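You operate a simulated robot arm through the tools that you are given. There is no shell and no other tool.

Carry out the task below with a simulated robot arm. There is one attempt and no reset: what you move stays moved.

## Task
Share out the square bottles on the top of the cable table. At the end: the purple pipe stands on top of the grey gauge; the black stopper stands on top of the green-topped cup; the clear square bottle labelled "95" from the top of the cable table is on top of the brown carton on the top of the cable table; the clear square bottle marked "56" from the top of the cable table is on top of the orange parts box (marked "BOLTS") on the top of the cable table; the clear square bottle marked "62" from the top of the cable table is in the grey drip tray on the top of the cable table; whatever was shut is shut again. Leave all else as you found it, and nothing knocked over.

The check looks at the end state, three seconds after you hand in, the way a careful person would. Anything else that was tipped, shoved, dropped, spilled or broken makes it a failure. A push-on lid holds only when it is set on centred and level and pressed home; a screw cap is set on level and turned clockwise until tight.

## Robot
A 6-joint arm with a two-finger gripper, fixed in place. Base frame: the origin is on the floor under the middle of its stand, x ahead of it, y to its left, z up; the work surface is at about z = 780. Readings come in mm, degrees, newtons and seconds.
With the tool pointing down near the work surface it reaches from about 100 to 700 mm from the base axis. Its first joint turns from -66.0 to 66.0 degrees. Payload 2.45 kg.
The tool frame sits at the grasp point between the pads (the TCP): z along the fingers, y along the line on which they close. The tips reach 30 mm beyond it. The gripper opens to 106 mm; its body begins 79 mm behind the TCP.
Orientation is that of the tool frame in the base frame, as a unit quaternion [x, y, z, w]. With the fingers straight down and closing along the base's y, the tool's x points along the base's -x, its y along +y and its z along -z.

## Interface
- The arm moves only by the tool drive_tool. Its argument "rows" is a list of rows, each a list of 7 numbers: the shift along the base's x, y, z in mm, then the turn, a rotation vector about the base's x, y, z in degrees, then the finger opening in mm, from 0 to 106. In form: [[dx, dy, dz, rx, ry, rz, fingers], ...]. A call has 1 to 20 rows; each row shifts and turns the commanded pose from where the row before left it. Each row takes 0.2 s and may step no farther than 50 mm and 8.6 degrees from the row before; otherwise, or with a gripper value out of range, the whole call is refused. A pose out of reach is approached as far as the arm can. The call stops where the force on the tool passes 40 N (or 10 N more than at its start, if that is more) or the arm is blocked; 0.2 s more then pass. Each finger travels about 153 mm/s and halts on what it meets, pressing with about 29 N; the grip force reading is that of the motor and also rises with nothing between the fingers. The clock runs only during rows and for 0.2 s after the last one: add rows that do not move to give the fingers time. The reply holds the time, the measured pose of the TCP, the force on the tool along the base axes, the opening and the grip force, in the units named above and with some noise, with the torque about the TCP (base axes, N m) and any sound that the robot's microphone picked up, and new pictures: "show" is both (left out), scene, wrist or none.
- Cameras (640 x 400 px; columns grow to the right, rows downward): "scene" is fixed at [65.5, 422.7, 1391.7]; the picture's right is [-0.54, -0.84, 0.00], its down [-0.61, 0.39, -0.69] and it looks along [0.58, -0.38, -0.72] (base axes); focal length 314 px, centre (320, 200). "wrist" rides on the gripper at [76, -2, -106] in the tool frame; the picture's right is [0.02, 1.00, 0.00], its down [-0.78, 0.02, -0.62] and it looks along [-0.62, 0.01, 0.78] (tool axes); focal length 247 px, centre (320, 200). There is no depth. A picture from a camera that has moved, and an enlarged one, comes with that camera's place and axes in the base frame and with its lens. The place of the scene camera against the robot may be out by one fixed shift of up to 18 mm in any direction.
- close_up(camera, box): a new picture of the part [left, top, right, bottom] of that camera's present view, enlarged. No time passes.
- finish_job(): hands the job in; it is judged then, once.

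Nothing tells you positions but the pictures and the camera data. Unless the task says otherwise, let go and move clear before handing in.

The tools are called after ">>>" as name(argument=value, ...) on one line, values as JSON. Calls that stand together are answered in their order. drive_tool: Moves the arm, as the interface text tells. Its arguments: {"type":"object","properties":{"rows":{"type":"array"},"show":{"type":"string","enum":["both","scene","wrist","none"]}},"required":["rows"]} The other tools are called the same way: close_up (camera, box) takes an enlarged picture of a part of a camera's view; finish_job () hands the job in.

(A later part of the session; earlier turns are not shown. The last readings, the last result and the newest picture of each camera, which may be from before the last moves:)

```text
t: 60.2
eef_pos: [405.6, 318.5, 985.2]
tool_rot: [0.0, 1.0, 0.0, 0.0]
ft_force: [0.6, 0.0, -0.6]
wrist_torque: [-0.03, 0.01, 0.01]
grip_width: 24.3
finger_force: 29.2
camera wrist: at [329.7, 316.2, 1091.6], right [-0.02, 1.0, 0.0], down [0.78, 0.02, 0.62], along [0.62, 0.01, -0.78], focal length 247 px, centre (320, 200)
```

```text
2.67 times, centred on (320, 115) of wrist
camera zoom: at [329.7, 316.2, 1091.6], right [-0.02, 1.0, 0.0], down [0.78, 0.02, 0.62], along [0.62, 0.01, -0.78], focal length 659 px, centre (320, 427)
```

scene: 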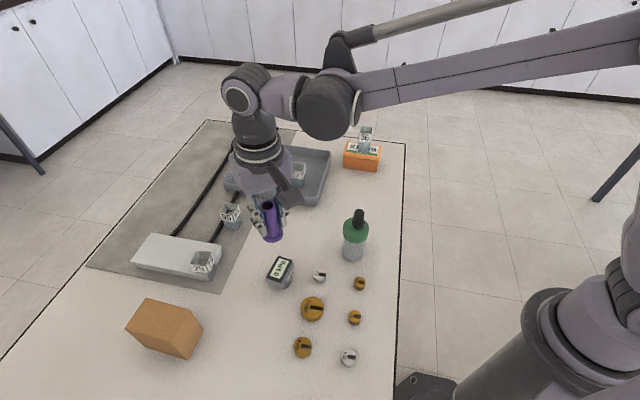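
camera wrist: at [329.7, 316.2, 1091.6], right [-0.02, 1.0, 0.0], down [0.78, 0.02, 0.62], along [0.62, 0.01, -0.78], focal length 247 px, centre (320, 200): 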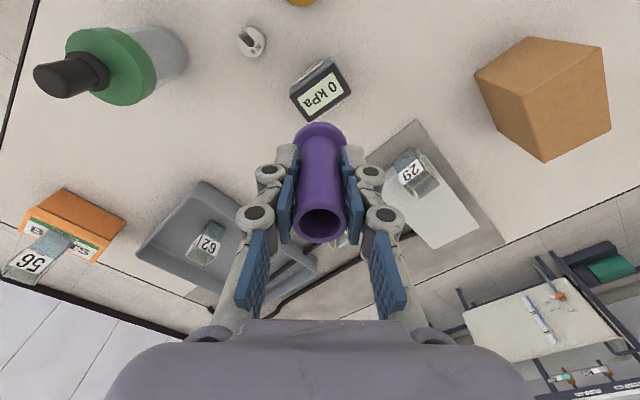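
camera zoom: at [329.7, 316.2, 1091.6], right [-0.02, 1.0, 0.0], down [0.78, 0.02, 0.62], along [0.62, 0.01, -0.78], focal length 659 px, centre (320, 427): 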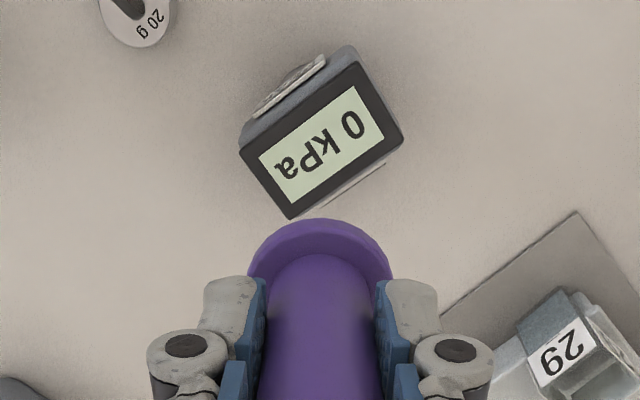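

The pipe axis is about 5 mm ahead of the gauge centre; shifting −5 mm in x and descending partway.

>>> drive_tool(rows=[[-1.7, 0.2, -15, 0, 0, 0, 16], [-1.7, 0.2, -25, 0, 0, 0, 16], [-1.7, 0.2, -20, 0, 0, 0, 16], [0, 0, -15, 0, 0, 0, 16], [0, 0, 0, 0, 0, 0, 16], [0, 0, 0, 0, 0, 0, 16]])

>>> close_up(camera="wrist", box=[220, 60, 420, 210])

>>> close_up(camera="scene", box=[240, 210, 320, 300])

```text
t: 61.6
eef_pos: [397.3, 321.1, 911.3]
tool_rot: [0.0, 1.0, -0.001, 0.002]
ft_force: [0.2, 0.0, -0.7]
wrist_torque: [-0.01, -0.02, -0.02]
grip_width: 24.4
finger_force: 29.3
camera wrist: at [321.5, 318.8, 1016.6], right [-0.02, 1.0, 0.0], down [0.78, 0.02, 0.62], along [0.62, 0.01, -0.78], focal length 247 px, centre (320, 200)
```

scene: 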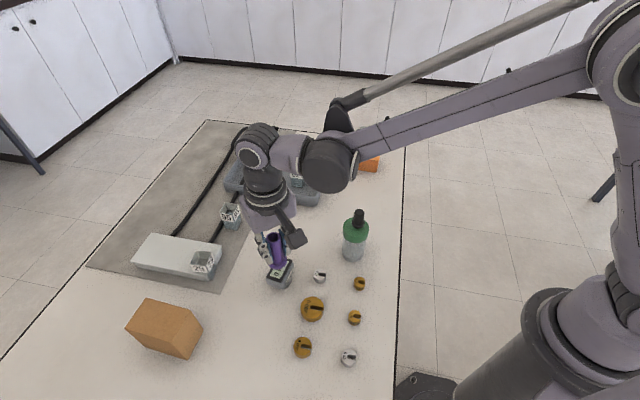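
wrist: 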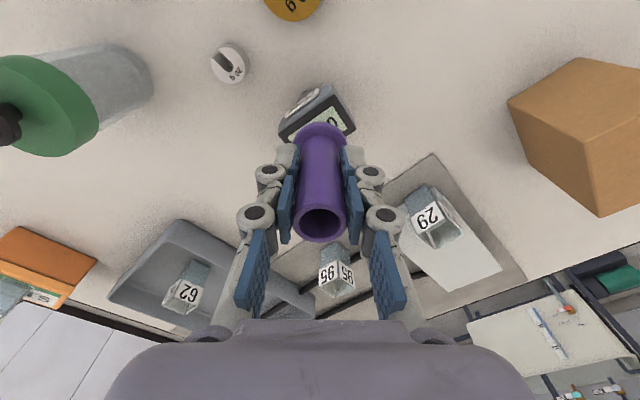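

```text
2.67 times, centred on (320, 135) of wrist
camera zoom: at [321.5, 318.8, 1016.6], right [-0.02, 1.0, 0.0], down [0.78, 0.02, 0.62], along [0.62, 0.01, -0.78], focal length 659 px, centre (320, 373)
```

zoom: 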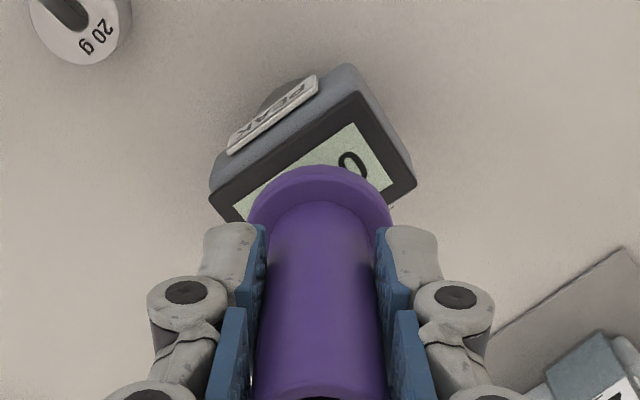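

```text
4.44 times, centred on (280, 255) of scene
camera zoom: at [65.5, 422.7, 1391.7], right [-0.54, -0.84, 0.0], down [-0.61, 0.39, -0.69], along [0.58, -0.38, -0.72], focal length 1398 px, centre (498, -44)
```

zoom: 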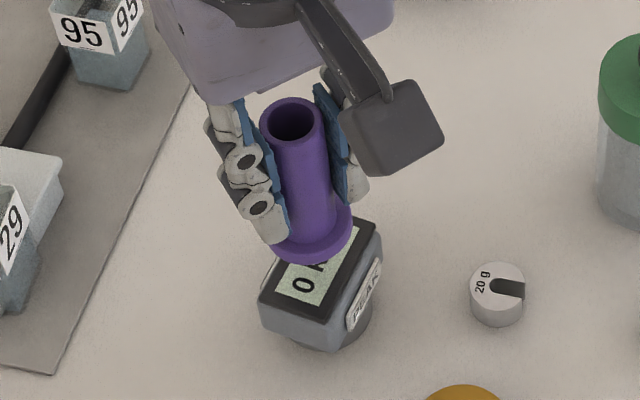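

>>> drive_tool(rows=[[0.9, -1.2, 0, 0, 0, 0, 16], [0.9, -1.2, 0, 0, 0, 0, 16], [0, 0, 0, 0, 0, 0, 16], [0, 0, 0, 0, 0, 0, 16], [0, 0, 0, 0, 0, 0, 16], [0, 0, 0, 0, 0, 0, 16]], show="wrist")

>>> close_up(camera="wrist", box=[220, 60, 420, 210])

```text
t: 63.0
eef_pos: [401.8, 318.0, 910.1]
tool_rot: [0.0, 1.0, 0.0, 0.001]
ft_force: [0.4, 0.3, -0.4]
wrist_torque: [-0.01, 0.01, -0.01]
grip_width: 24.3
finger_force: 28.9
camera wrist: at [325.1, 315.2, 1016.6], right [-0.02, 1.0, 0.0], down [0.78, 0.02, 0.62], along [0.62, 0.01, -0.78], focal length 247 px, centre (320, 200)
```

wrist: 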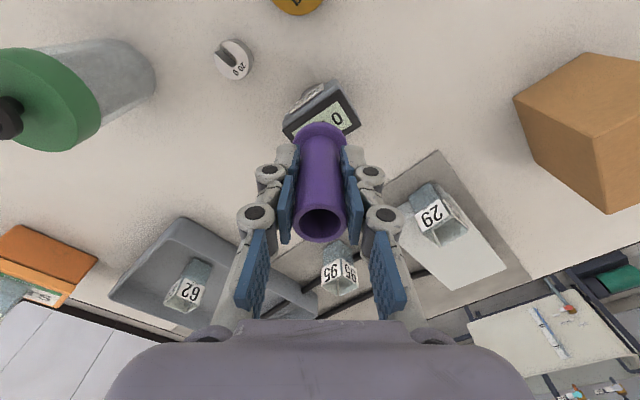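

```text
2.67 times, centred on (320, 135) of wrist
camera zoom: at [325.1, 315.2, 1016.6], right [-0.02, 1.0, 0.0], down [0.78, 0.02, 0.62], along [0.62, 0.01, -0.78], focal length 659 px, centre (320, 373)
```

zoom: 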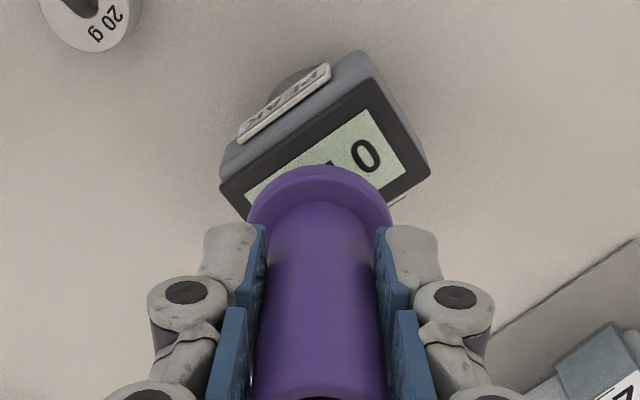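

>>> drive_tool(rows=[[0, 0, 0, 0, 0, 0, 16], [0, 0, 0, 0, 0, 0, 16], [0, 0, 0, 0, 0, 0, 16], [0, 0, 0, 0, 0, 0, 16], [0, 0, 0, 0, 0, 0, 16]], show="wrist")

>>> close_up(camera="wrist", box=[220, 60, 420, 210])

```text
t: 64.2
eef_pos: [401.1, 316.5, 911.1]
tool_rot: [0.0, 1.0, 0.0, 0.0]
ft_force: [-0.2, 0.3, -0.2]
wrist_torque: [-0.04, 0.02, -0.01]
grip_width: 24.7
finger_force: 29.4
camera wrist: at [325.1, 315.3, 1016.6], right [-0.02, 1.0, 0.0], down [0.78, 0.02, 0.62], along [0.62, 0.01, -0.78], focal length 247 px, centre (320, 200)
```

wrist: 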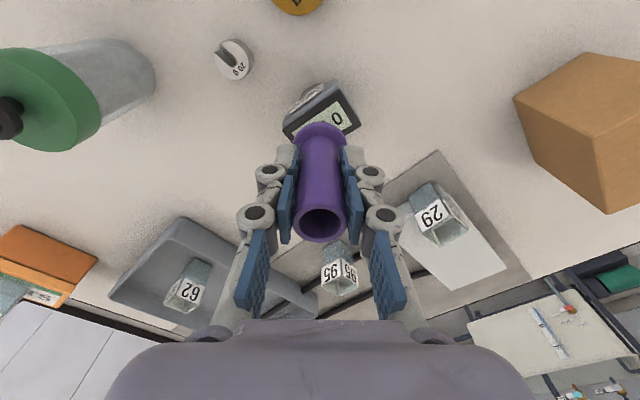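

```text
2.67 times, centred on (320, 135) of wrist
camera zoom: at [325.1, 315.3, 1016.6], right [-0.02, 1.0, 0.0], down [0.78, 0.02, 0.62], along [0.62, 0.01, -0.78], focal length 659 px, centre (320, 373)
```

zoom: 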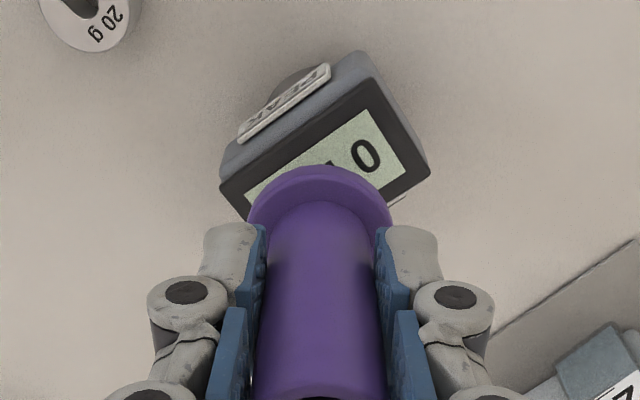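

Settled pose shows the pipe axis ≈3.4 mm ahead of and 1 mm right of the gauge centre; correcting and letting it settle.

>>> drive_tool(rows=[[-1.7, 0.5, -5, 0, 0, 0, 16], [-1.7, 0.5, -5, 0, 0, 0, 16], [0, 0, -5, 0, 0, 0, 16], [0, 0, 0, 0, 0, 0, 16], [0, 0, 0, 0, 0, 0, 16], [0, 0, 0, 0, 0, 0, 16], [0, 0, 0, 0, 0, 0, 16]])

>>> close_up(camera="wrist", box=[220, 60, 420, 210])

>>> close_up(camera="scene", box=[240, 210, 320, 300])

```text
t: 65.8
eef_pos: [399.4, 317.0, 895.0]
tool_rot: [0.0, 1.0, 0.0, 0.001]
ft_force: [0.3, -0.8, -0.2]
wrist_torque: [0.01, -0.03, 0.02]
grip_width: 24.1
finger_force: 28.6
camera wrist: at [322.8, 315.3, 1000.9], right [-0.02, 1.0, 0.0], down [0.78, 0.02, 0.62], along [0.62, 0.01, -0.78], focal length 247 px, centre (320, 200)
```

scene: 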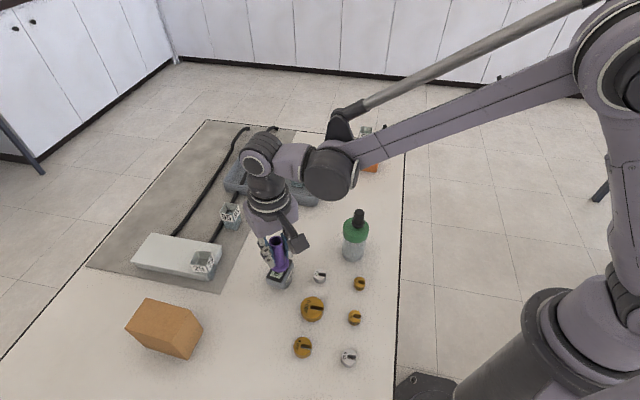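
wrist: 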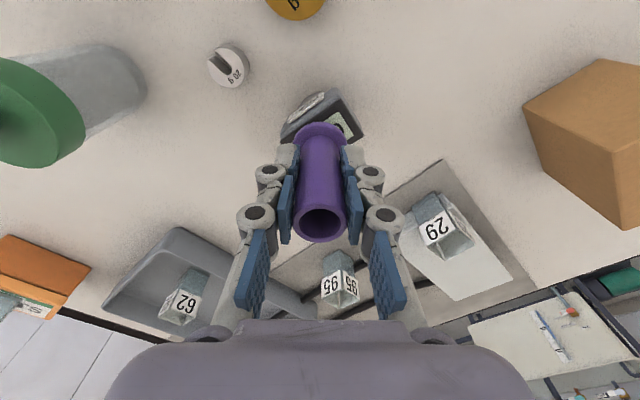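

```text
2.67 times, centred on (320, 135) of wrist
camera zoom: at [322.8, 315.3, 1000.9], right [-0.02, 1.0, 0.0], down [0.78, 0.02, 0.62], along [0.62, 0.01, -0.78], focal length 659 px, centre (320, 373)
```

zoom: 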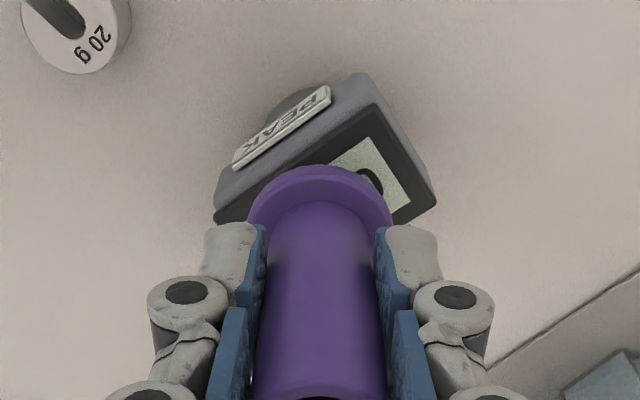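

```text
4.44 times, centred on (280, 255) of scene
camera zoom: at [65.5, 422.7, 1391.7], right [-0.54, -0.84, 0.0], down [-0.61, 0.39, -0.69], along [0.58, -0.38, -0.72], focal length 1398 px, centre (498, -44)
```

zoom: 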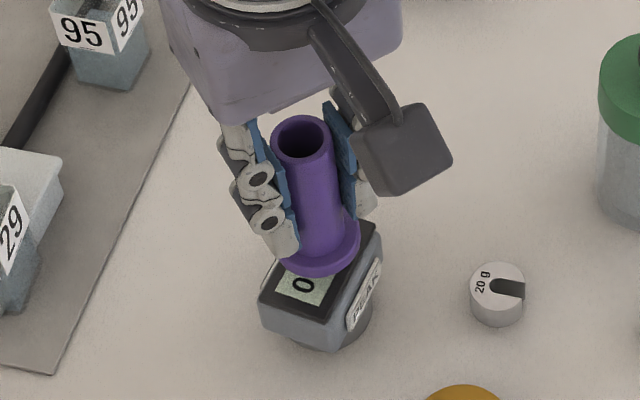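

>>> drive_tool(rows=[[-0.2, 0.7, -4, 0, 0, 0, 16], [-0.2, 0.7, -3, 0, 0, 0, 16], [0, 0, -3, 0, 0, 0, 16], [0, 0, 0, 0, 0, 0, 16], [0, 0, 0, 0, 0, 0, 16]], show="wrist")

>>> close_up(camera="wrist", box=[220, 60, 420, 210])

>>> close_up(camera="scene", box=[240, 210, 320, 300])

```text
t: 67.0
eef_pos: [398.3, 318.7, 884.3]
tool_rot: [0.001, 1.0, 0.0, 0.001]
ft_force: [0.4, 0.0, -0.4]
wrist_torque: [-0.02, -0.01, 0.0]
grip_width: 24.0
finger_force: 28.9
camera wrist: at [322.2, 316.6, 990.5], right [-0.02, 1.0, 0.0], down [0.78, 0.02, 0.62], along [0.62, 0.01, -0.78], focal length 247 px, centre (320, 200)
```

wrist: 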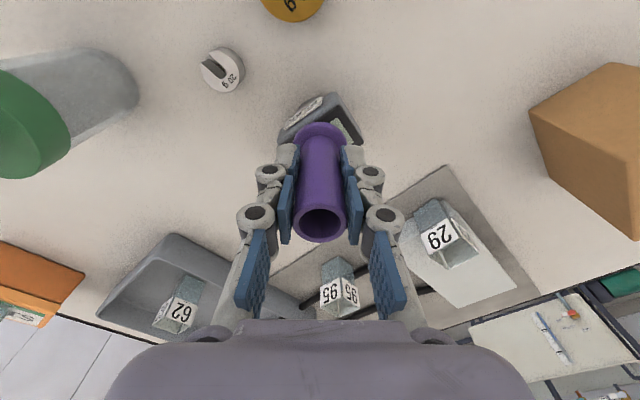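

```text
2.67 times, centred on (320, 135) of wrist
camera zoom: at [322.2, 316.6, 990.5], right [-0.02, 1.0, 0.0], down [0.78, 0.02, 0.62], along [0.62, 0.01, -0.78], focal length 659 px, centre (320, 373)
```

zoom: 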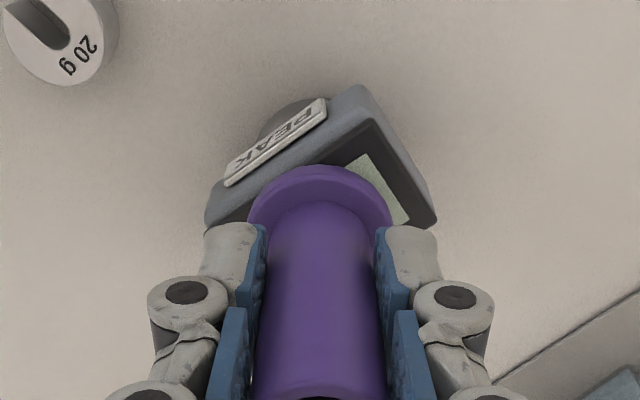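

```text
4.44 times, centred on (280, 255) of scene
camera zoom: at [65.5, 422.7, 1391.7], right [-0.54, -0.84, 0.0], down [-0.61, 0.39, -0.69], along [0.58, -0.38, -0.72], focal length 1398 px, centre (498, -44)
```

zoom: 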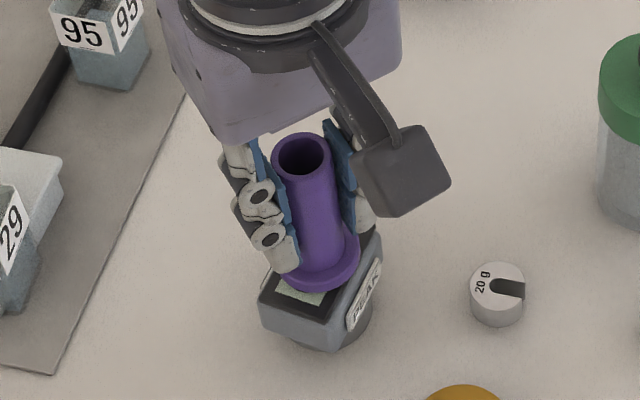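

>>> drive_tool(rows=[[0, 0, -2, 0, 0, 0, 16], [0, 0, -1.5, 0, 0, 0, 16], [0, 0, 0, 0, 0, 0, 16]], show="none")

```text
t: 67.8
eef_pos: [397.8, 318.8, 882.0]
tool_rot: [-0.001, 1.0, -0.001, 0.001]
ft_force: [-0.3, 0.4, -0.4]
wrist_torque: [-0.03, 0.01, -0.03]
grip_width: 23.9
finger_force: 29.0
```

>>> drive_tool(rows=[[0, 0, -1, 0, 0, 0, 16], [0, 0, -0.7, 0, 0, 0, 16], [0, 0, 0, 0, 0, 0, 16]], show="none")

```text
t: 68.6
eef_pos: [398.0, 319.7, 881.0]
tool_rot: [0.0, 1.0, 0.0, 0.001]
ft_force: [0.4, 0.1, -0.4]
wrist_torque: [0.01, -0.03, 0.02]
grip_width: 24.0
finger_force: 29.0
```

>>> drive_tool(rows=[[0, 0, -0.7, 0, 0, 0, 16], [0, 0, -0.7, 0, 0, 0, 16], [0, 0, 0, 0, 0, 0, 16]], show="wrist")

```text
t: 69.4
eef_pos: [396.4, 317.5, 879.3]
tool_rot: [0.0, 1.0, 0.0, 0.001]
ft_force: [-0.2, -0.3, 0.1]
wrist_torque: [0.02, -0.02, -0.02]
grip_width: 23.7
finger_force: 29.4
camera wrist: at [321.9, 316.8, 984.5], right [-0.02, 1.0, 0.0], down [0.78, 0.02, 0.62], along [0.62, 0.01, -0.78], focal length 247 px, centre (320, 200)
```

wrist: 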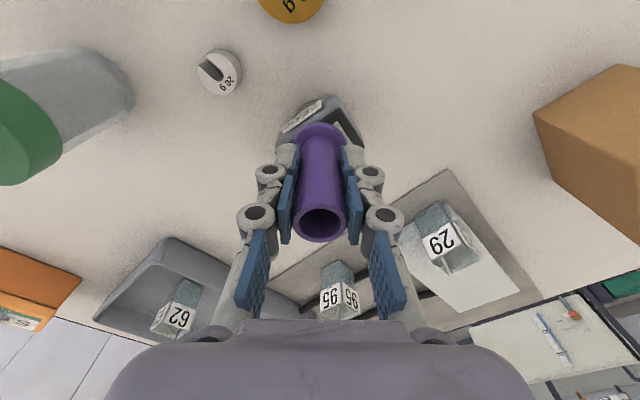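

>>> drive_tool(rows=[[0, 0, -0.7, 0, 0, 0, 16], [0, 0, -0.5, 0, 0, 0, 16], [0, 0, 0, 0, 0, 0, 16]], show="none")

```text
t: 70.2
eef_pos: [397.1, 318.4, 877.3]
tool_rot: [0.0, 1.0, -0.001, 0.0]
ft_force: [-0.3, 0.4, -1.2]
wrist_torque: [-0.03, 0.04, -0.03]
grip_width: 24.0
finger_force: 28.9
```

>>> drive_tool(rows=[[0, 0, -0.7, 0, 0, 0, 16], [0, 0, -0.5, 0, 0, 0, 16], [0, 0, 0, 0, 0, 0, 16]], show="wrist")

>>> close_up(camera="scene", box=[250, 230, 310, 300])

>>> close_up(camera="wrist", box=[260, 80, 380, 170])

```text
t: 71.0
eef_pos: [397.4, 317.1, 877.4]
tool_rot: [0.0, 1.0, 0.001, 0.001]
ft_force: [0.1, -0.2, -0.2]
wrist_torque: [0.01, 0.02, 0.02]
grip_width: 24.3
finger_force: 28.8
camera wrist: at [321.9, 315.9, 982.3], right [-0.02, 1.0, 0.0], down [0.78, 0.02, 0.62], along [0.62, 0.01, -0.78], focal length 247 px, centre (320, 200)
```

wrist: 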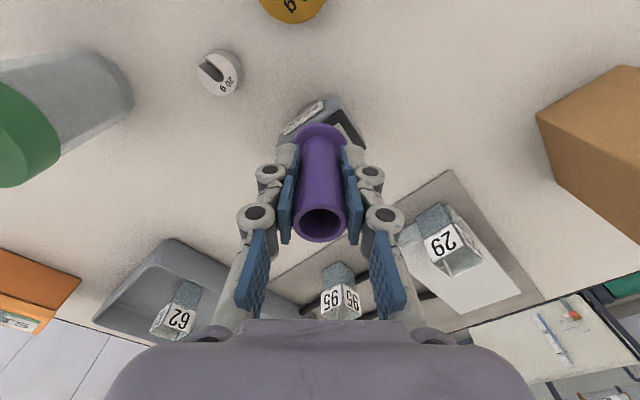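

```text
5.71 times, centred on (280, 265) of scene
camera zoom: at [65.5, 422.7, 1391.7], right [-0.54, -0.84, 0.0], down [-0.61, 0.39, -0.69], along [0.58, -0.38, -0.72], focal length 1797 px, centre (549, -171)
```

zoom: 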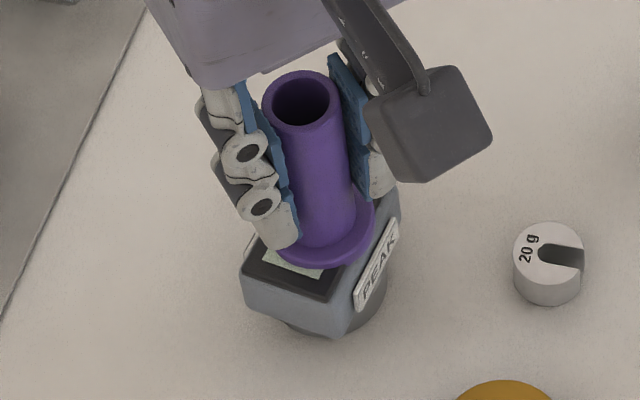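

```text
4.44 times, centred on (320, 125) of wrist
camera zoom: at [321.9, 315.9, 982.3], right [-0.02, 1.0, 0.0], down [0.78, 0.02, 0.62], along [0.62, 0.01, -0.78], focal length 1098 px, centre (320, 533)
```

zoom: 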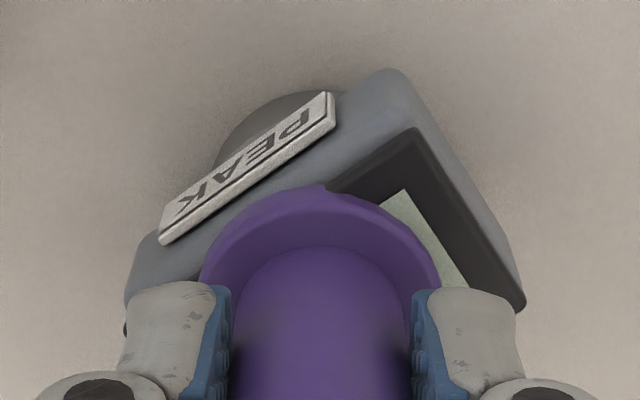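

>>> drive_tool(rows=[[0, 0, -0.7, 0, 0, 0, 16], [0, 0, -0.7, 0, 0, 0, 16], [0, 0, 0, 0, 0, 0, 16]], show="none")

```text
t: 71.8
eef_pos: [399.0, 318.3, 874.7]
tool_rot: [0.0, 1.0, 0.0, 0.001]
ft_force: [-0.7, -0.2, 23.0]
wrist_torque: [-0.08, 0.01, -0.04]
grip_width: 24.0
finger_force: 28.3
```

>>> drive_tool(rows=[[0, 0, 0.5, 0, 0, 0, 16], [0, 0, 0, 0, 0, 0, 16], [0, 0, 0, 0, 0, 0, 16]])

>>> close_up(camera="scene", box=[250, 230, 310, 300])

>>> close_up(camera="wrist", box=[260, 80, 380, 170])

```text
t: 72.6
eef_pos: [398.5, 317.4, 875.3]
tool_rot: [-0.001, 1.0, 0.001, 0.001]
ft_force: [-2.5, 0.9, 27.1]
wrist_torque: [0.1, 0.09, -0.07]
grip_width: 24.1
finger_force: 28.8
camera wrist: at [322.3, 316.2, 981.0], right [-0.02, 1.0, 0.0], down [0.78, 0.02, 0.62], along [0.62, 0.01, -0.78], focal length 247 px, centre (320, 200)
```

scene: 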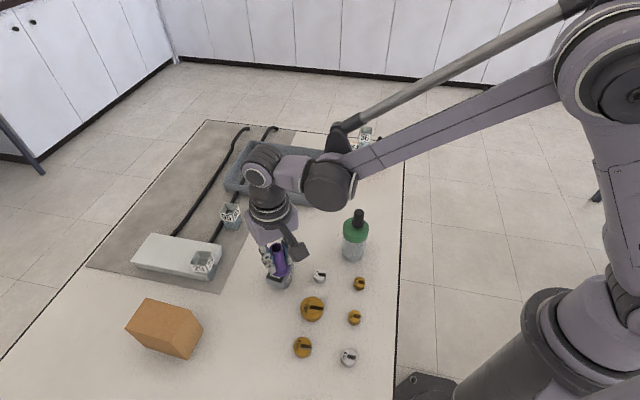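
wrist: 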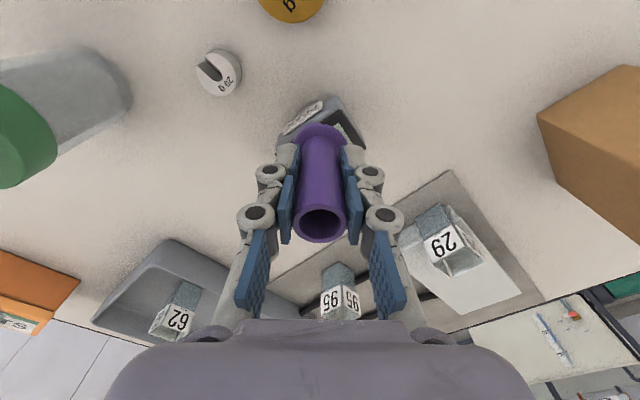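

```text
5.71 times, centred on (280, 265) of scene
camera zoom: at [65.1, 422.4, 1391.8], right [-0.54, -0.84, 0.0], down [-0.6, 0.39, -0.69], along [0.58, -0.38, -0.72], focal length 1797 px, centre (549, -171)
```

zoom: 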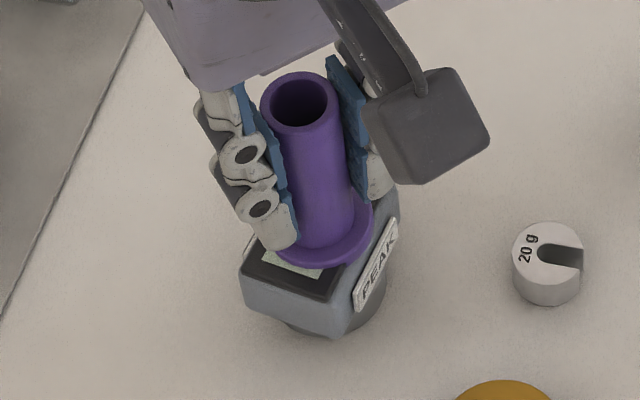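

```text
4.44 times, centred on (320, 125) of wrist
camera zoom: at [322.3, 316.2, 981.0], right [-0.02, 1.0, 0.0], down [0.78, 0.02, 0.62], along [0.62, 0.01, -0.78], focal length 1098 px, centre (320, 533)
```

zoom: 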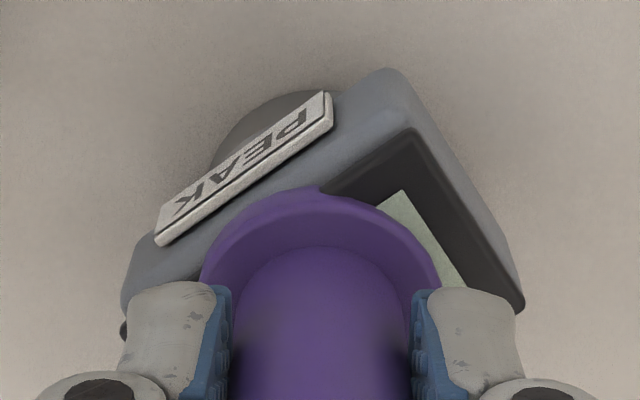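

>>> drive_tool(rows=[[0, 0, 0.5, 0, 0, 0, 16], [0, 0, 0, 0, 0, 0, 16], [0, 0, 0, 0, 0, 0, 16]], show="none")

```text
t: 73.4
eef_pos: [399.0, 317.8, 876.8]
tool_rot: [0.0, 1.0, 0.0, 0.001]
ft_force: [-3.6, -1.0, 10.9]
wrist_torque: [-0.02, 0.17, 0.01]
grip_width: 24.2
finger_force: 29.4
```

>>> drive_tool(rows=[[0, 0, 0.25, 0, 0, 0, 16], [0, 0, 0, 0, 0, 0, 16], [0, 0, 0, 0, 0, 0, 16]], show="none")

```text
t: 74.2
eef_pos: [398.7, 318.4, 875.9]
tool_rot: [-0.001, 1.0, 0.0, 0.001]
ft_force: [0.1, -0.6, 0.3]
wrist_torque: [0.01, -0.03, -0.01]
grip_width: 24.2
finger_force: 28.7
```

Pipe is a hair's breadth above/at the gauge top. Releasing gently.

>>> drive_tool(rows=[[0, 0, -0.1, 0, 0, 0, 22], [0, 0, 0, 0, 0, 0, 25], [0, 0, 0, 0, 0, 0, 27], [0, 0, 0, 0, 0, 0, 32], [0, 0, 0, 0, 0, 0, 40], [0, 0, 0, 0, 0, 0, 48], [0, 0, 0, 0, 0, 0, 48]])

>>> close_up(camera="scene", box=[250, 230, 310, 300])

>>> close_up(camera="wrist", box=[240, 80, 400, 250])

```text
t: 75.8
eef_pos: [397.9, 319.4, 875.9]
tool_rot: [0.0, 1.0, 0.0, 0.001]
ft_force: [0.8, -0.1, 0.6]
wrist_torque: [0.02, 0.02, -0.02]
grip_width: 48.0
finger_force: 0.1
camera wrist: at [322.3, 317.3, 980.9], right [-0.02, 1.0, 0.0], down [0.78, 0.02, 0.62], along [0.62, 0.01, -0.78], focal length 247 px, centre (320, 200)
```

scene: 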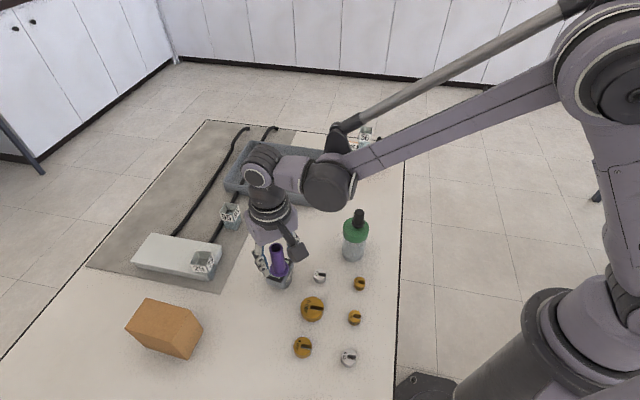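
wrist: 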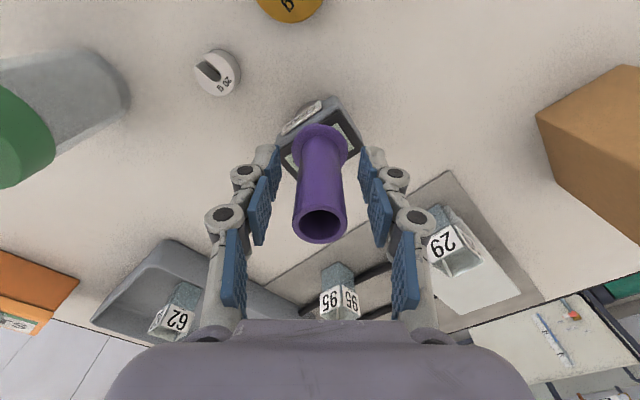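

```text
5.71 times, centred on (280, 265) of scene
camera zoom: at [65.5, 422.7, 1391.7], right [-0.54, -0.84, 0.0], down [-0.61, 0.39, -0.69], along [0.58, -0.38, -0.72], focal length 1797 px, centre (549, -171)
```

zoom: 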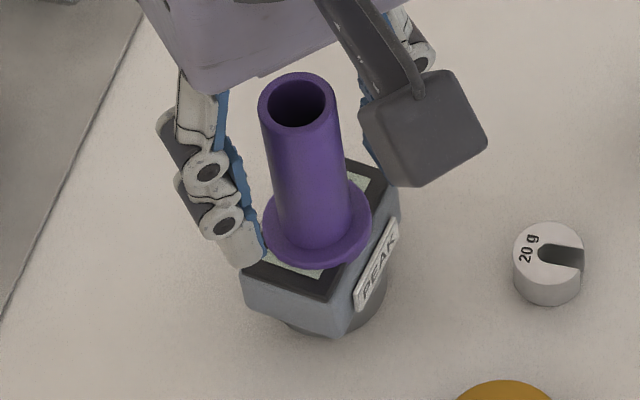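

```text
2.35 times, centred on (320, 165) of wrist
camera zoom: at [322.3, 317.3, 980.9], right [-0.02, 1.0, 0.0], down [0.78, 0.02, 0.62], along [0.62, 0.01, -0.78], focal length 581 px, centre (320, 282)
```

zoom: 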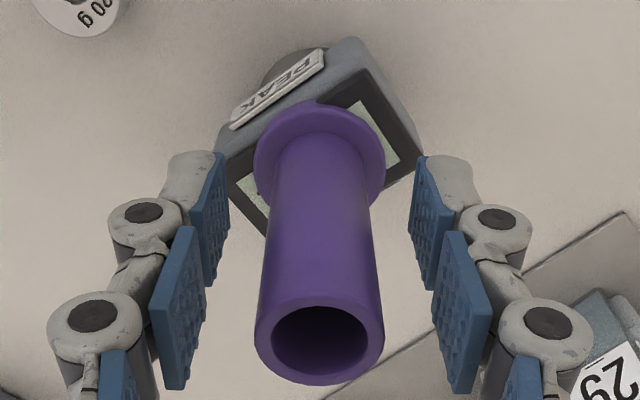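

Pipe stands centred on the gauge. Lifting straight up, then going toward bottle 95 (≈[593, 338]).

>>> drive_tool(rows=[[0, 0, 15, 0, 0, 0, 48], [0, 0, 30, 0, 0, 0, 52], [0, 0, 40, 0, 0, 0, 60], [0, 0, 40, 0, 0, 0, 70], [15, 1, 0, 0, 0, 0, 70], [35, 3, 0, 0, 0, 0, 70], [40, 4, 0, 0, 0, 0, 70], [40, 4, 0, 0, 0, 0, 70], [25, 3, 0, 0, 0, 0, 70], [10, 1, 0, 0, 0, 0, 70], [0, 0, 0, 0, 0, 0, 70], [0, 0, 0, 0, 0, 0, 70], [0, 0, 0, 0, 0, 0, 70]])

>>> close_up(camera="wrist", box=[240, 70, 440, 220])

>>> close_up(camera="scene", box=[180, 180, 280, 290])

>>> close_up(camera="scene", box=[250, 220, 310, 300])

```text
t: 78.6
eef_pos: [565.1, 334.3, 1000.7]
tool_rot: [0.0, 1.0, 0.0, 0.001]
ft_force: [-0.5, 0.1, 0.3]
wrist_torque: [0.03, -0.01, 0.01]
grip_width: 70.2
finger_force: 0.0
camera wrist: at [488.4, 332.0, 1106.3], right [-0.02, 1.0, 0.0], down [0.78, 0.02, 0.62], along [0.62, 0.01, -0.78], focal length 247 px, centre (320, 200)
```

scene: 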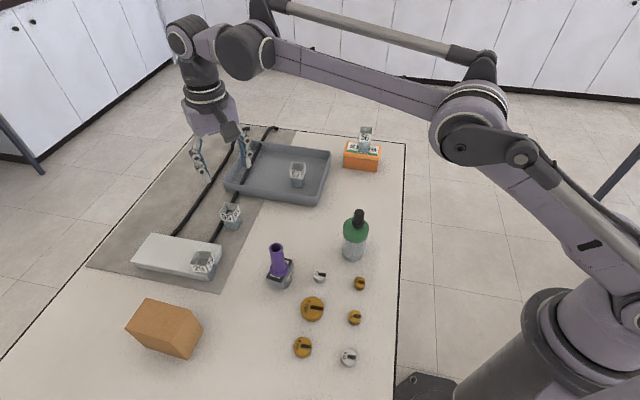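
wrist: 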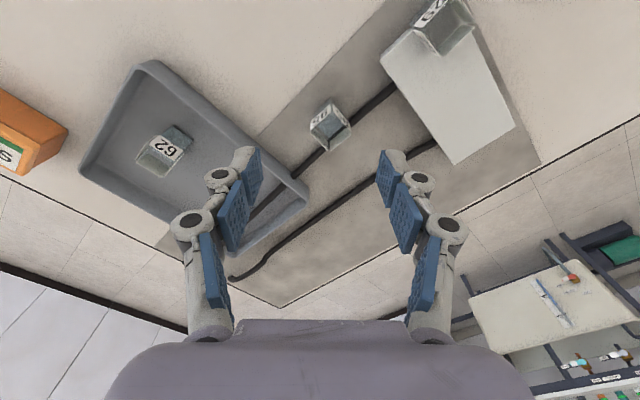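

```text
2.67 times, centred on (340, 145) of wrist
camera zoom: at [488.4, 332.0, 1106.3], right [-0.02, 1.0, 0.0], down [0.78, 0.02, 0.62], along [0.62, 0.01, -0.78], focal length 659 px, centre (267, 347)
```

zoom: 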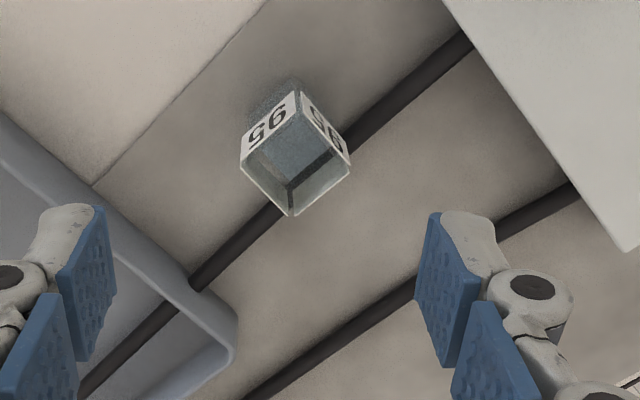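

```text
3.64 times, centred on (230, 235) of scene
camera zoom: at [65.5, 422.7, 1391.7], right [-0.54, -0.84, 0.0], down [-0.61, 0.39, -0.69], along [0.58, -0.38, -0.72], focal length 1144 px, centre (647, 73)
```

zoom: 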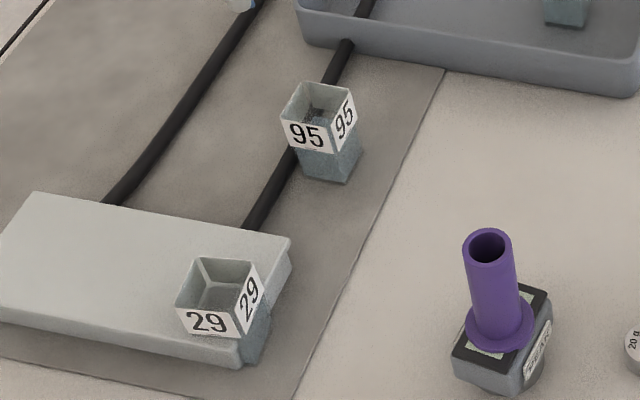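

```text
5.00 times, centred on (280, 260) of scene
camera zoom: at [65.5, 422.7, 1391.7], right [-0.54, -0.84, 0.0], down [-0.61, 0.39, -0.69], along [0.58, -0.38, -0.72], focal length 1573 px, centre (520, -100)
```

zoom: 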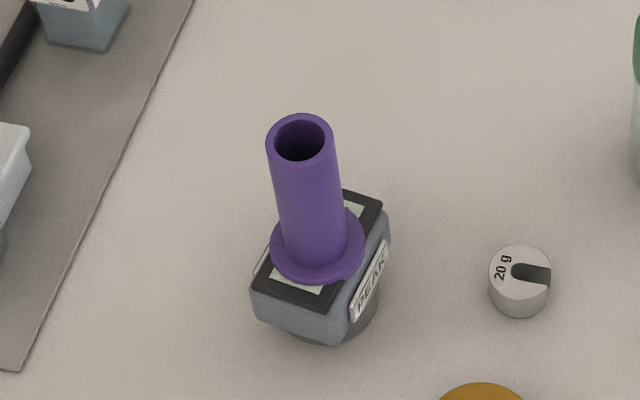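

Everything stands well. Bottle 95 is at about [600, 345], near the reach limit, with a cable about 25 mm behind it; tool yaw ≈ +43.6° puts the fingers parallel to the cable. Moving there.

>>> drive_tool(rows=[[6, 2, -8, 0, 0, 7.3, 70], [6, 2, -10, 0, 0, 7.3, 66], [6, 2, -10, 0, 0, 7.3, 66], [6, 2, -10, 0, 0, 7.3, 66], [6, 2, -10, 0, 0, 7.2, 66], [6, 1.4, -10, 0, 0, 7.2, 66], [0, 0, 0, 0, 0, 0, 66], [0, 0, 0, 0, 0, 0, 66], [0, 0, 0, 0, 0, 0, 66]])

>>> close_up(camera="wrist", box=[240, 50, 400, 170])

```text
t: 80.6
eef_pos: [592.8, 341.2, 941.2]
tool_rot: [-0.372, 0.928, 0.0, 0.001]
ft_force: [-0.5, 0.0, 0.5]
wrist_torque: [0.01, 0.01, -0.01]
grip_width: 66.0
finger_force: 0.0
out of reach, approached as far as the arm can: row 6
camera wrist: at [539.6, 286.3, 1047.3], right [-0.71, 0.71, 0.0], down [0.55, 0.55, 0.62], along [0.44, 0.44, -0.78], focal length 247 px, centre (320, 200)
```

scene: 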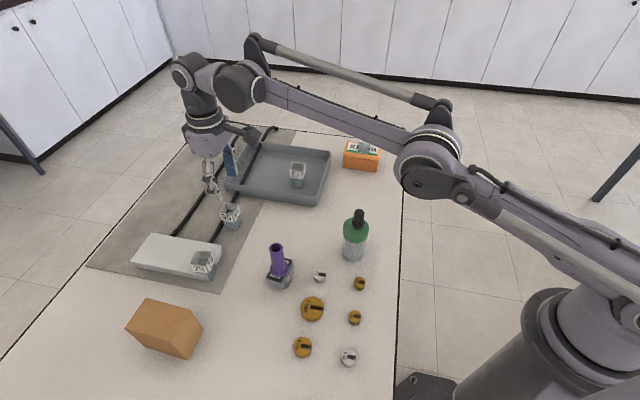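
wrist: 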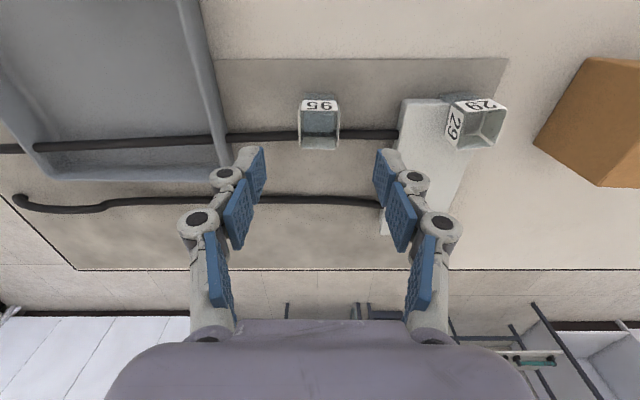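

```text
3.33 times, centred on (320, 110) of wrist
camera zoom: at [539.6, 286.3, 1047.3], right [-0.71, 0.71, 0.0], down [0.55, 0.55, 0.62], along [0.44, 0.44, -0.78], focal length 823 px, centre (320, 500)
```

zoom: 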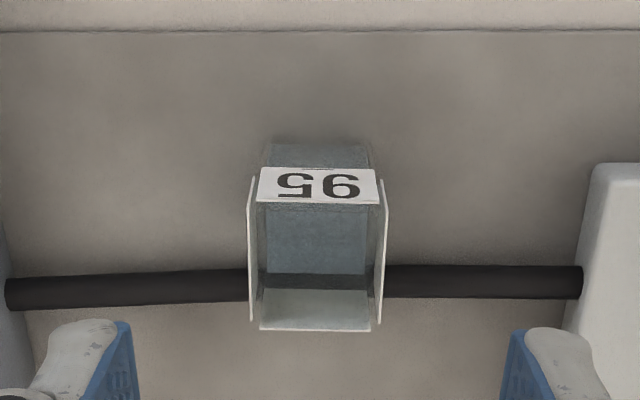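

At this height the arm falls ~12 mm short; reach should grow lower down. Descending to just above the bottle to check.

>>> drive_tool(rows=[[0, 0, -15, 0, 0, 0, 66], [0, 0, -20, 0, 0, 0, 66], [0, 0, -20, 0, 0, 0, 66], [0, 0, -6, 0, 0, 0, 66], [0, 0, 0, 0, 0, 0, 66], [0, 0, 0, 0, 0, 0, 66], [0, 0, 0, 0, 0, 0, 66]])

>>> close_up(camera="wrist", box=[240, 70, 400, 190])

```text
t: 82.2
eef_pos: [593.0, 342.3, 880.5]
tool_rot: [-0.372, 0.928, 0.0, 0.002]
ft_force: [-0.2, 0.0, -0.3]
wrist_torque: [-0.02, 0.0, 0.01]
grip_width: 66.1
finger_force: 0.0
camera wrist: at [539.3, 288.2, 986.2], right [-0.71, 0.71, 0.0], down [0.55, 0.55, 0.62], along [0.44, 0.44, -0.78], focal length 247 px, centre (320, 200)
```

scene: 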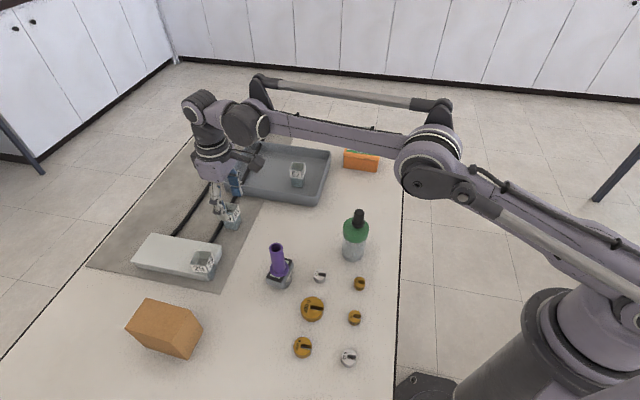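
wrist: 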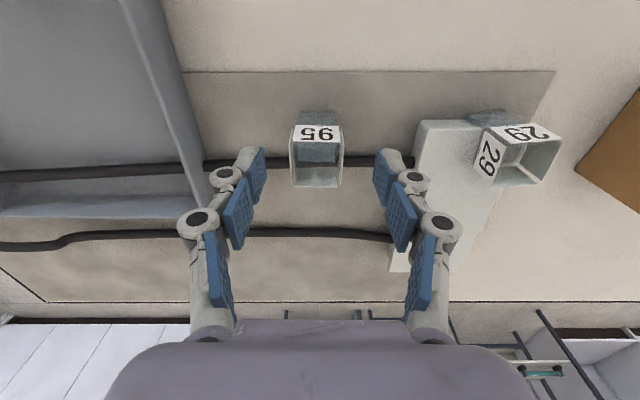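

```text
3.33 times, centred on (320, 130) of wrist
camera zoom: at [539.3, 288.2, 986.2], right [-0.71, 0.71, 0.0], down [0.55, 0.55, 0.62], along [0.44, 0.44, -0.78], focal length 823 px, centre (320, 433)
```

zoom: 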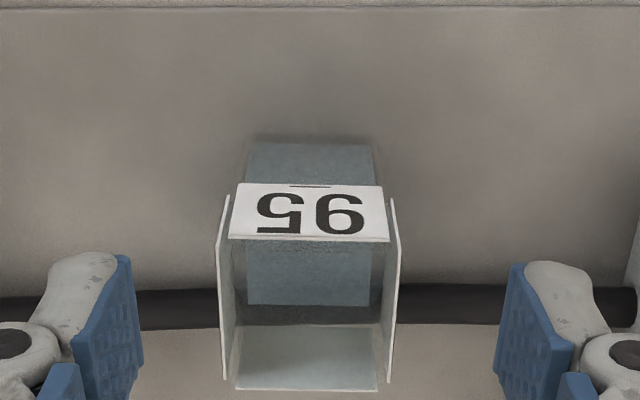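

>>> drive_tool(rows=[[3.5, 2, 0, 0, 0, -0.7, 66], [3.5, 2, 0, 0, 0, -0.8, 66], [3.3, 1.8, -2, 0, 0, 0, 66], [0, 0, 0, 0, 0, 0, 66], [0, 0, 0, 0, 0, 0, 66], [0, 0, 0, 0, 0, 0, 66]], show="wrist")

>>> close_up(camera="wrist", box=[240, 70, 400, 190])

```text
t: 83.6
eef_pos: [602.1, 347.8, 879.4]
tool_rot: [-0.36, 0.933, 0.0, 0.001]
ft_force: [0.1, -0.6, -0.5]
wrist_torque: [0.0, 0.0, -0.01]
grip_width: 66.1
finger_force: 0.1
camera wrist: at [547.8, 295.5, 984.8], right [-0.69, 0.73, 0.0], down [0.57, 0.54, 0.62], along [0.45, 0.43, -0.78], focal length 247 px, centre (320, 200)
```

wrist: 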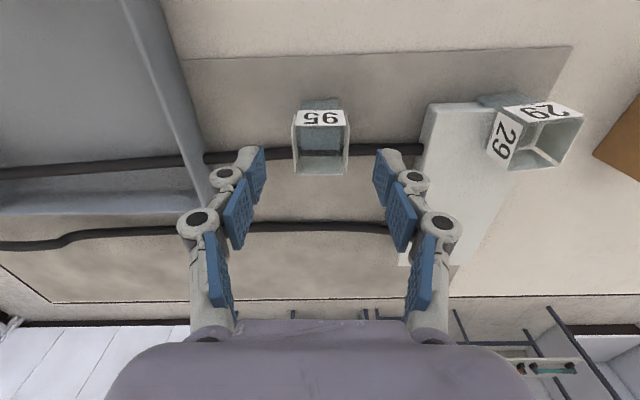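

```text
3.33 times, centred on (320, 130) of wrist
camera zoom: at [547.8, 295.5, 984.8], right [-0.69, 0.73, 0.0], down [0.57, 0.54, 0.62], along [0.45, 0.43, -0.78], focal length 823 px, centre (320, 433)
```

zoom: 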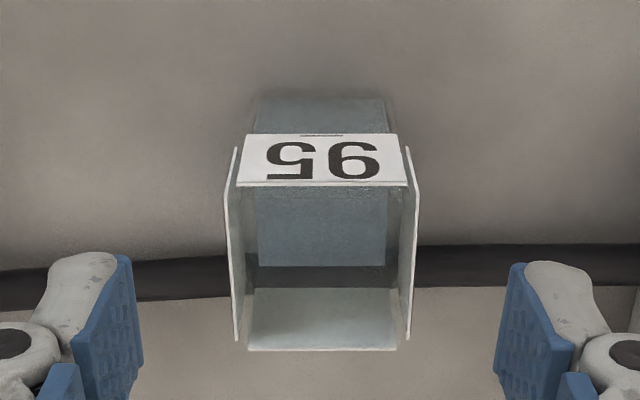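

The arm now reaches: bottle 95 is centred. I'll back off 3 mm from the cable side and descend to grasp.

>>> drive_tool(rows=[[-1, -1, -12, 0, 0, 0, 66], [-1, -1, -16, 0, 0, 0, 62], [0, 0, -14, 0, 0, 0, 60], [0, 0, -9, 0, 0, 0, 60], [0, 0, -4, 0, 0, 0, 60], [0, 0, 0, 0, 0, 0, 60], [0, 0, 0, 0, 0, 0, 60]])

>>> close_up(camera="wrist", box=[220, 90, 420, 250])

>>> close_up(camera="scene", box=[180, 150, 280, 250])

```text
t: 85.2
eef_pos: [600.7, 346.0, 824.1]
tool_rot: [-0.359, 0.933, 0.001, 0.001]
ft_force: [-0.6, -0.4, -0.8]
wrist_torque: [0.02, -0.01, -0.03]
grip_width: 60.3
finger_force: 0.1
camera wrist: at [544.9, 293.7, 929.2], right [-0.69, 0.73, 0.0], down [0.57, 0.54, 0.62], along [0.45, 0.43, -0.78], focal length 247 px, centre (320, 200)
```

scene: 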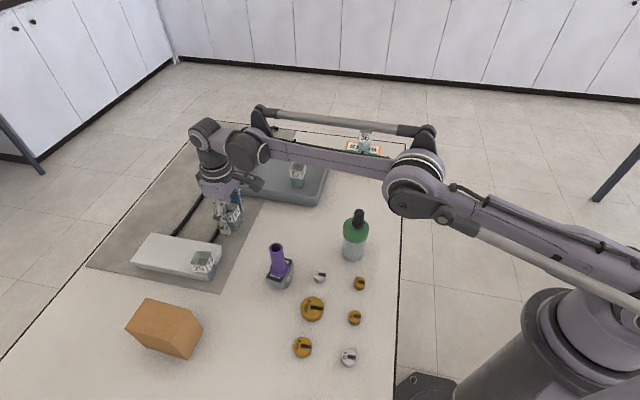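
wrist: 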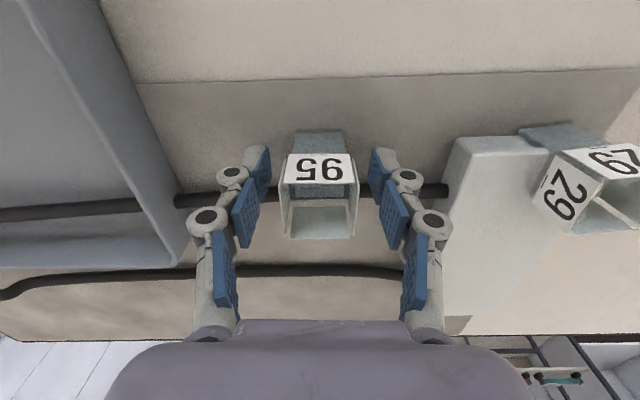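

```text
2.50 times, centred on (320, 170) of wrist
camera zoom: at [544.9, 293.7, 929.2], right [-0.69, 0.73, 0.0], down [0.57, 0.54, 0.62], along [0.45, 0.43, -0.78], focal length 617 px, centre (320, 275)
```

zoom: 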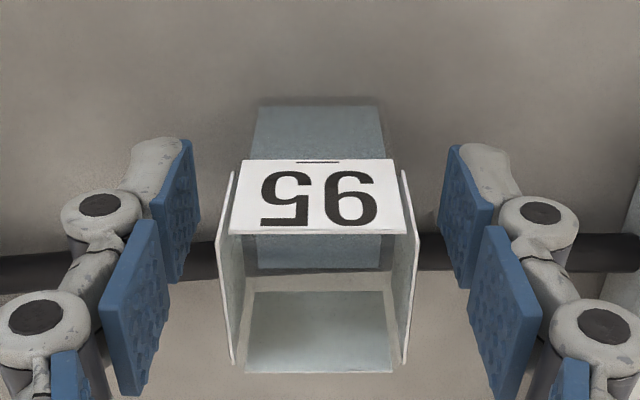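

```text
4.00 times, centred on (230, 200) of scene
camera zoom: at [65.5, 422.7, 1391.7], right [-0.54, -0.84, 0.0], down [-0.61, 0.39, -0.69], along [0.58, -0.38, -0.72], focal length 1258 px, centre (680, 200)
```

zoom: 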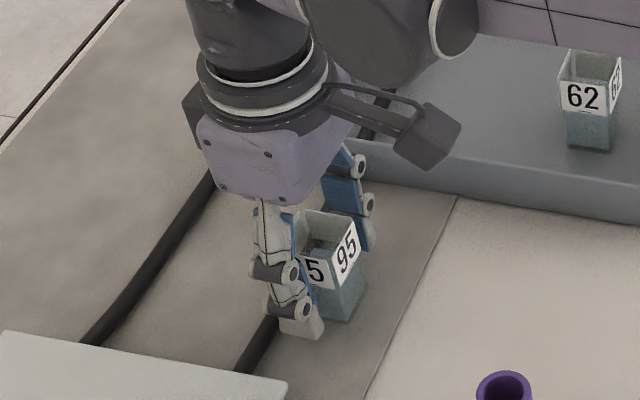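

>>> drive_tool(rows=[[0, 0, 0, 0, 0, 0, 48], [0, 0, 0, 0, 0, 0, 40], [0, 0, 0, 0, 0, 0, 35], [0, 0, 0, 0, 0, 0, 30], [0, 0, 0, 0, 0, 0, 25], [0, 0, 0, 0, 0, 0, 20], [0, 0, 0, 0, 0, 0, 20]], show="wrist")

>>> close_up(camera="wrist", box=[220, 90, 420, 250])

```text
t: 86.8
eef_pos: [599.7, 347.5, 824.2]
tool_rot: [-0.359, 0.933, 0.0, 0.001]
ft_force: [0.0, 0.0, 0.6]
wrist_torque: [-0.02, 0.02, 0.02]
grip_width: 33.0
finger_force: 29.1
camera wrist: at [544.9, 293.7, 929.4], right [-0.69, 0.73, 0.0], down [0.57, 0.54, 0.62], along [0.45, 0.43, -0.78], focal length 247 px, centre (320, 200)
```

wrist: 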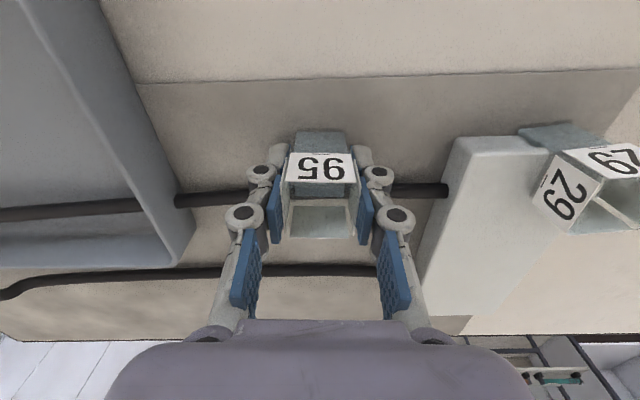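

```text
2.50 times, centred on (320, 170) of wrist
camera zoom: at [544.9, 293.7, 929.4], right [-0.69, 0.73, 0.0], down [0.57, 0.54, 0.62], along [0.45, 0.43, -0.78], focal length 617 px, centre (320, 275)
```

zoom: 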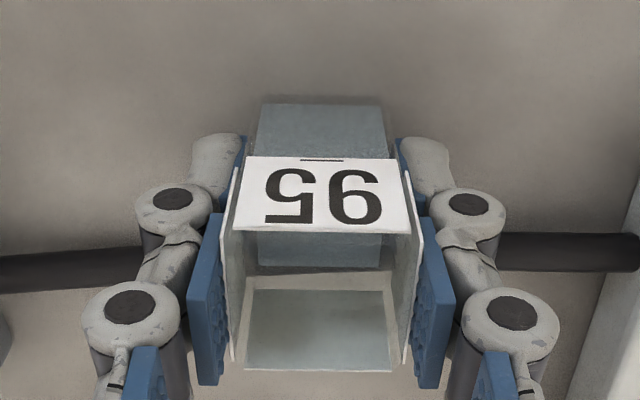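

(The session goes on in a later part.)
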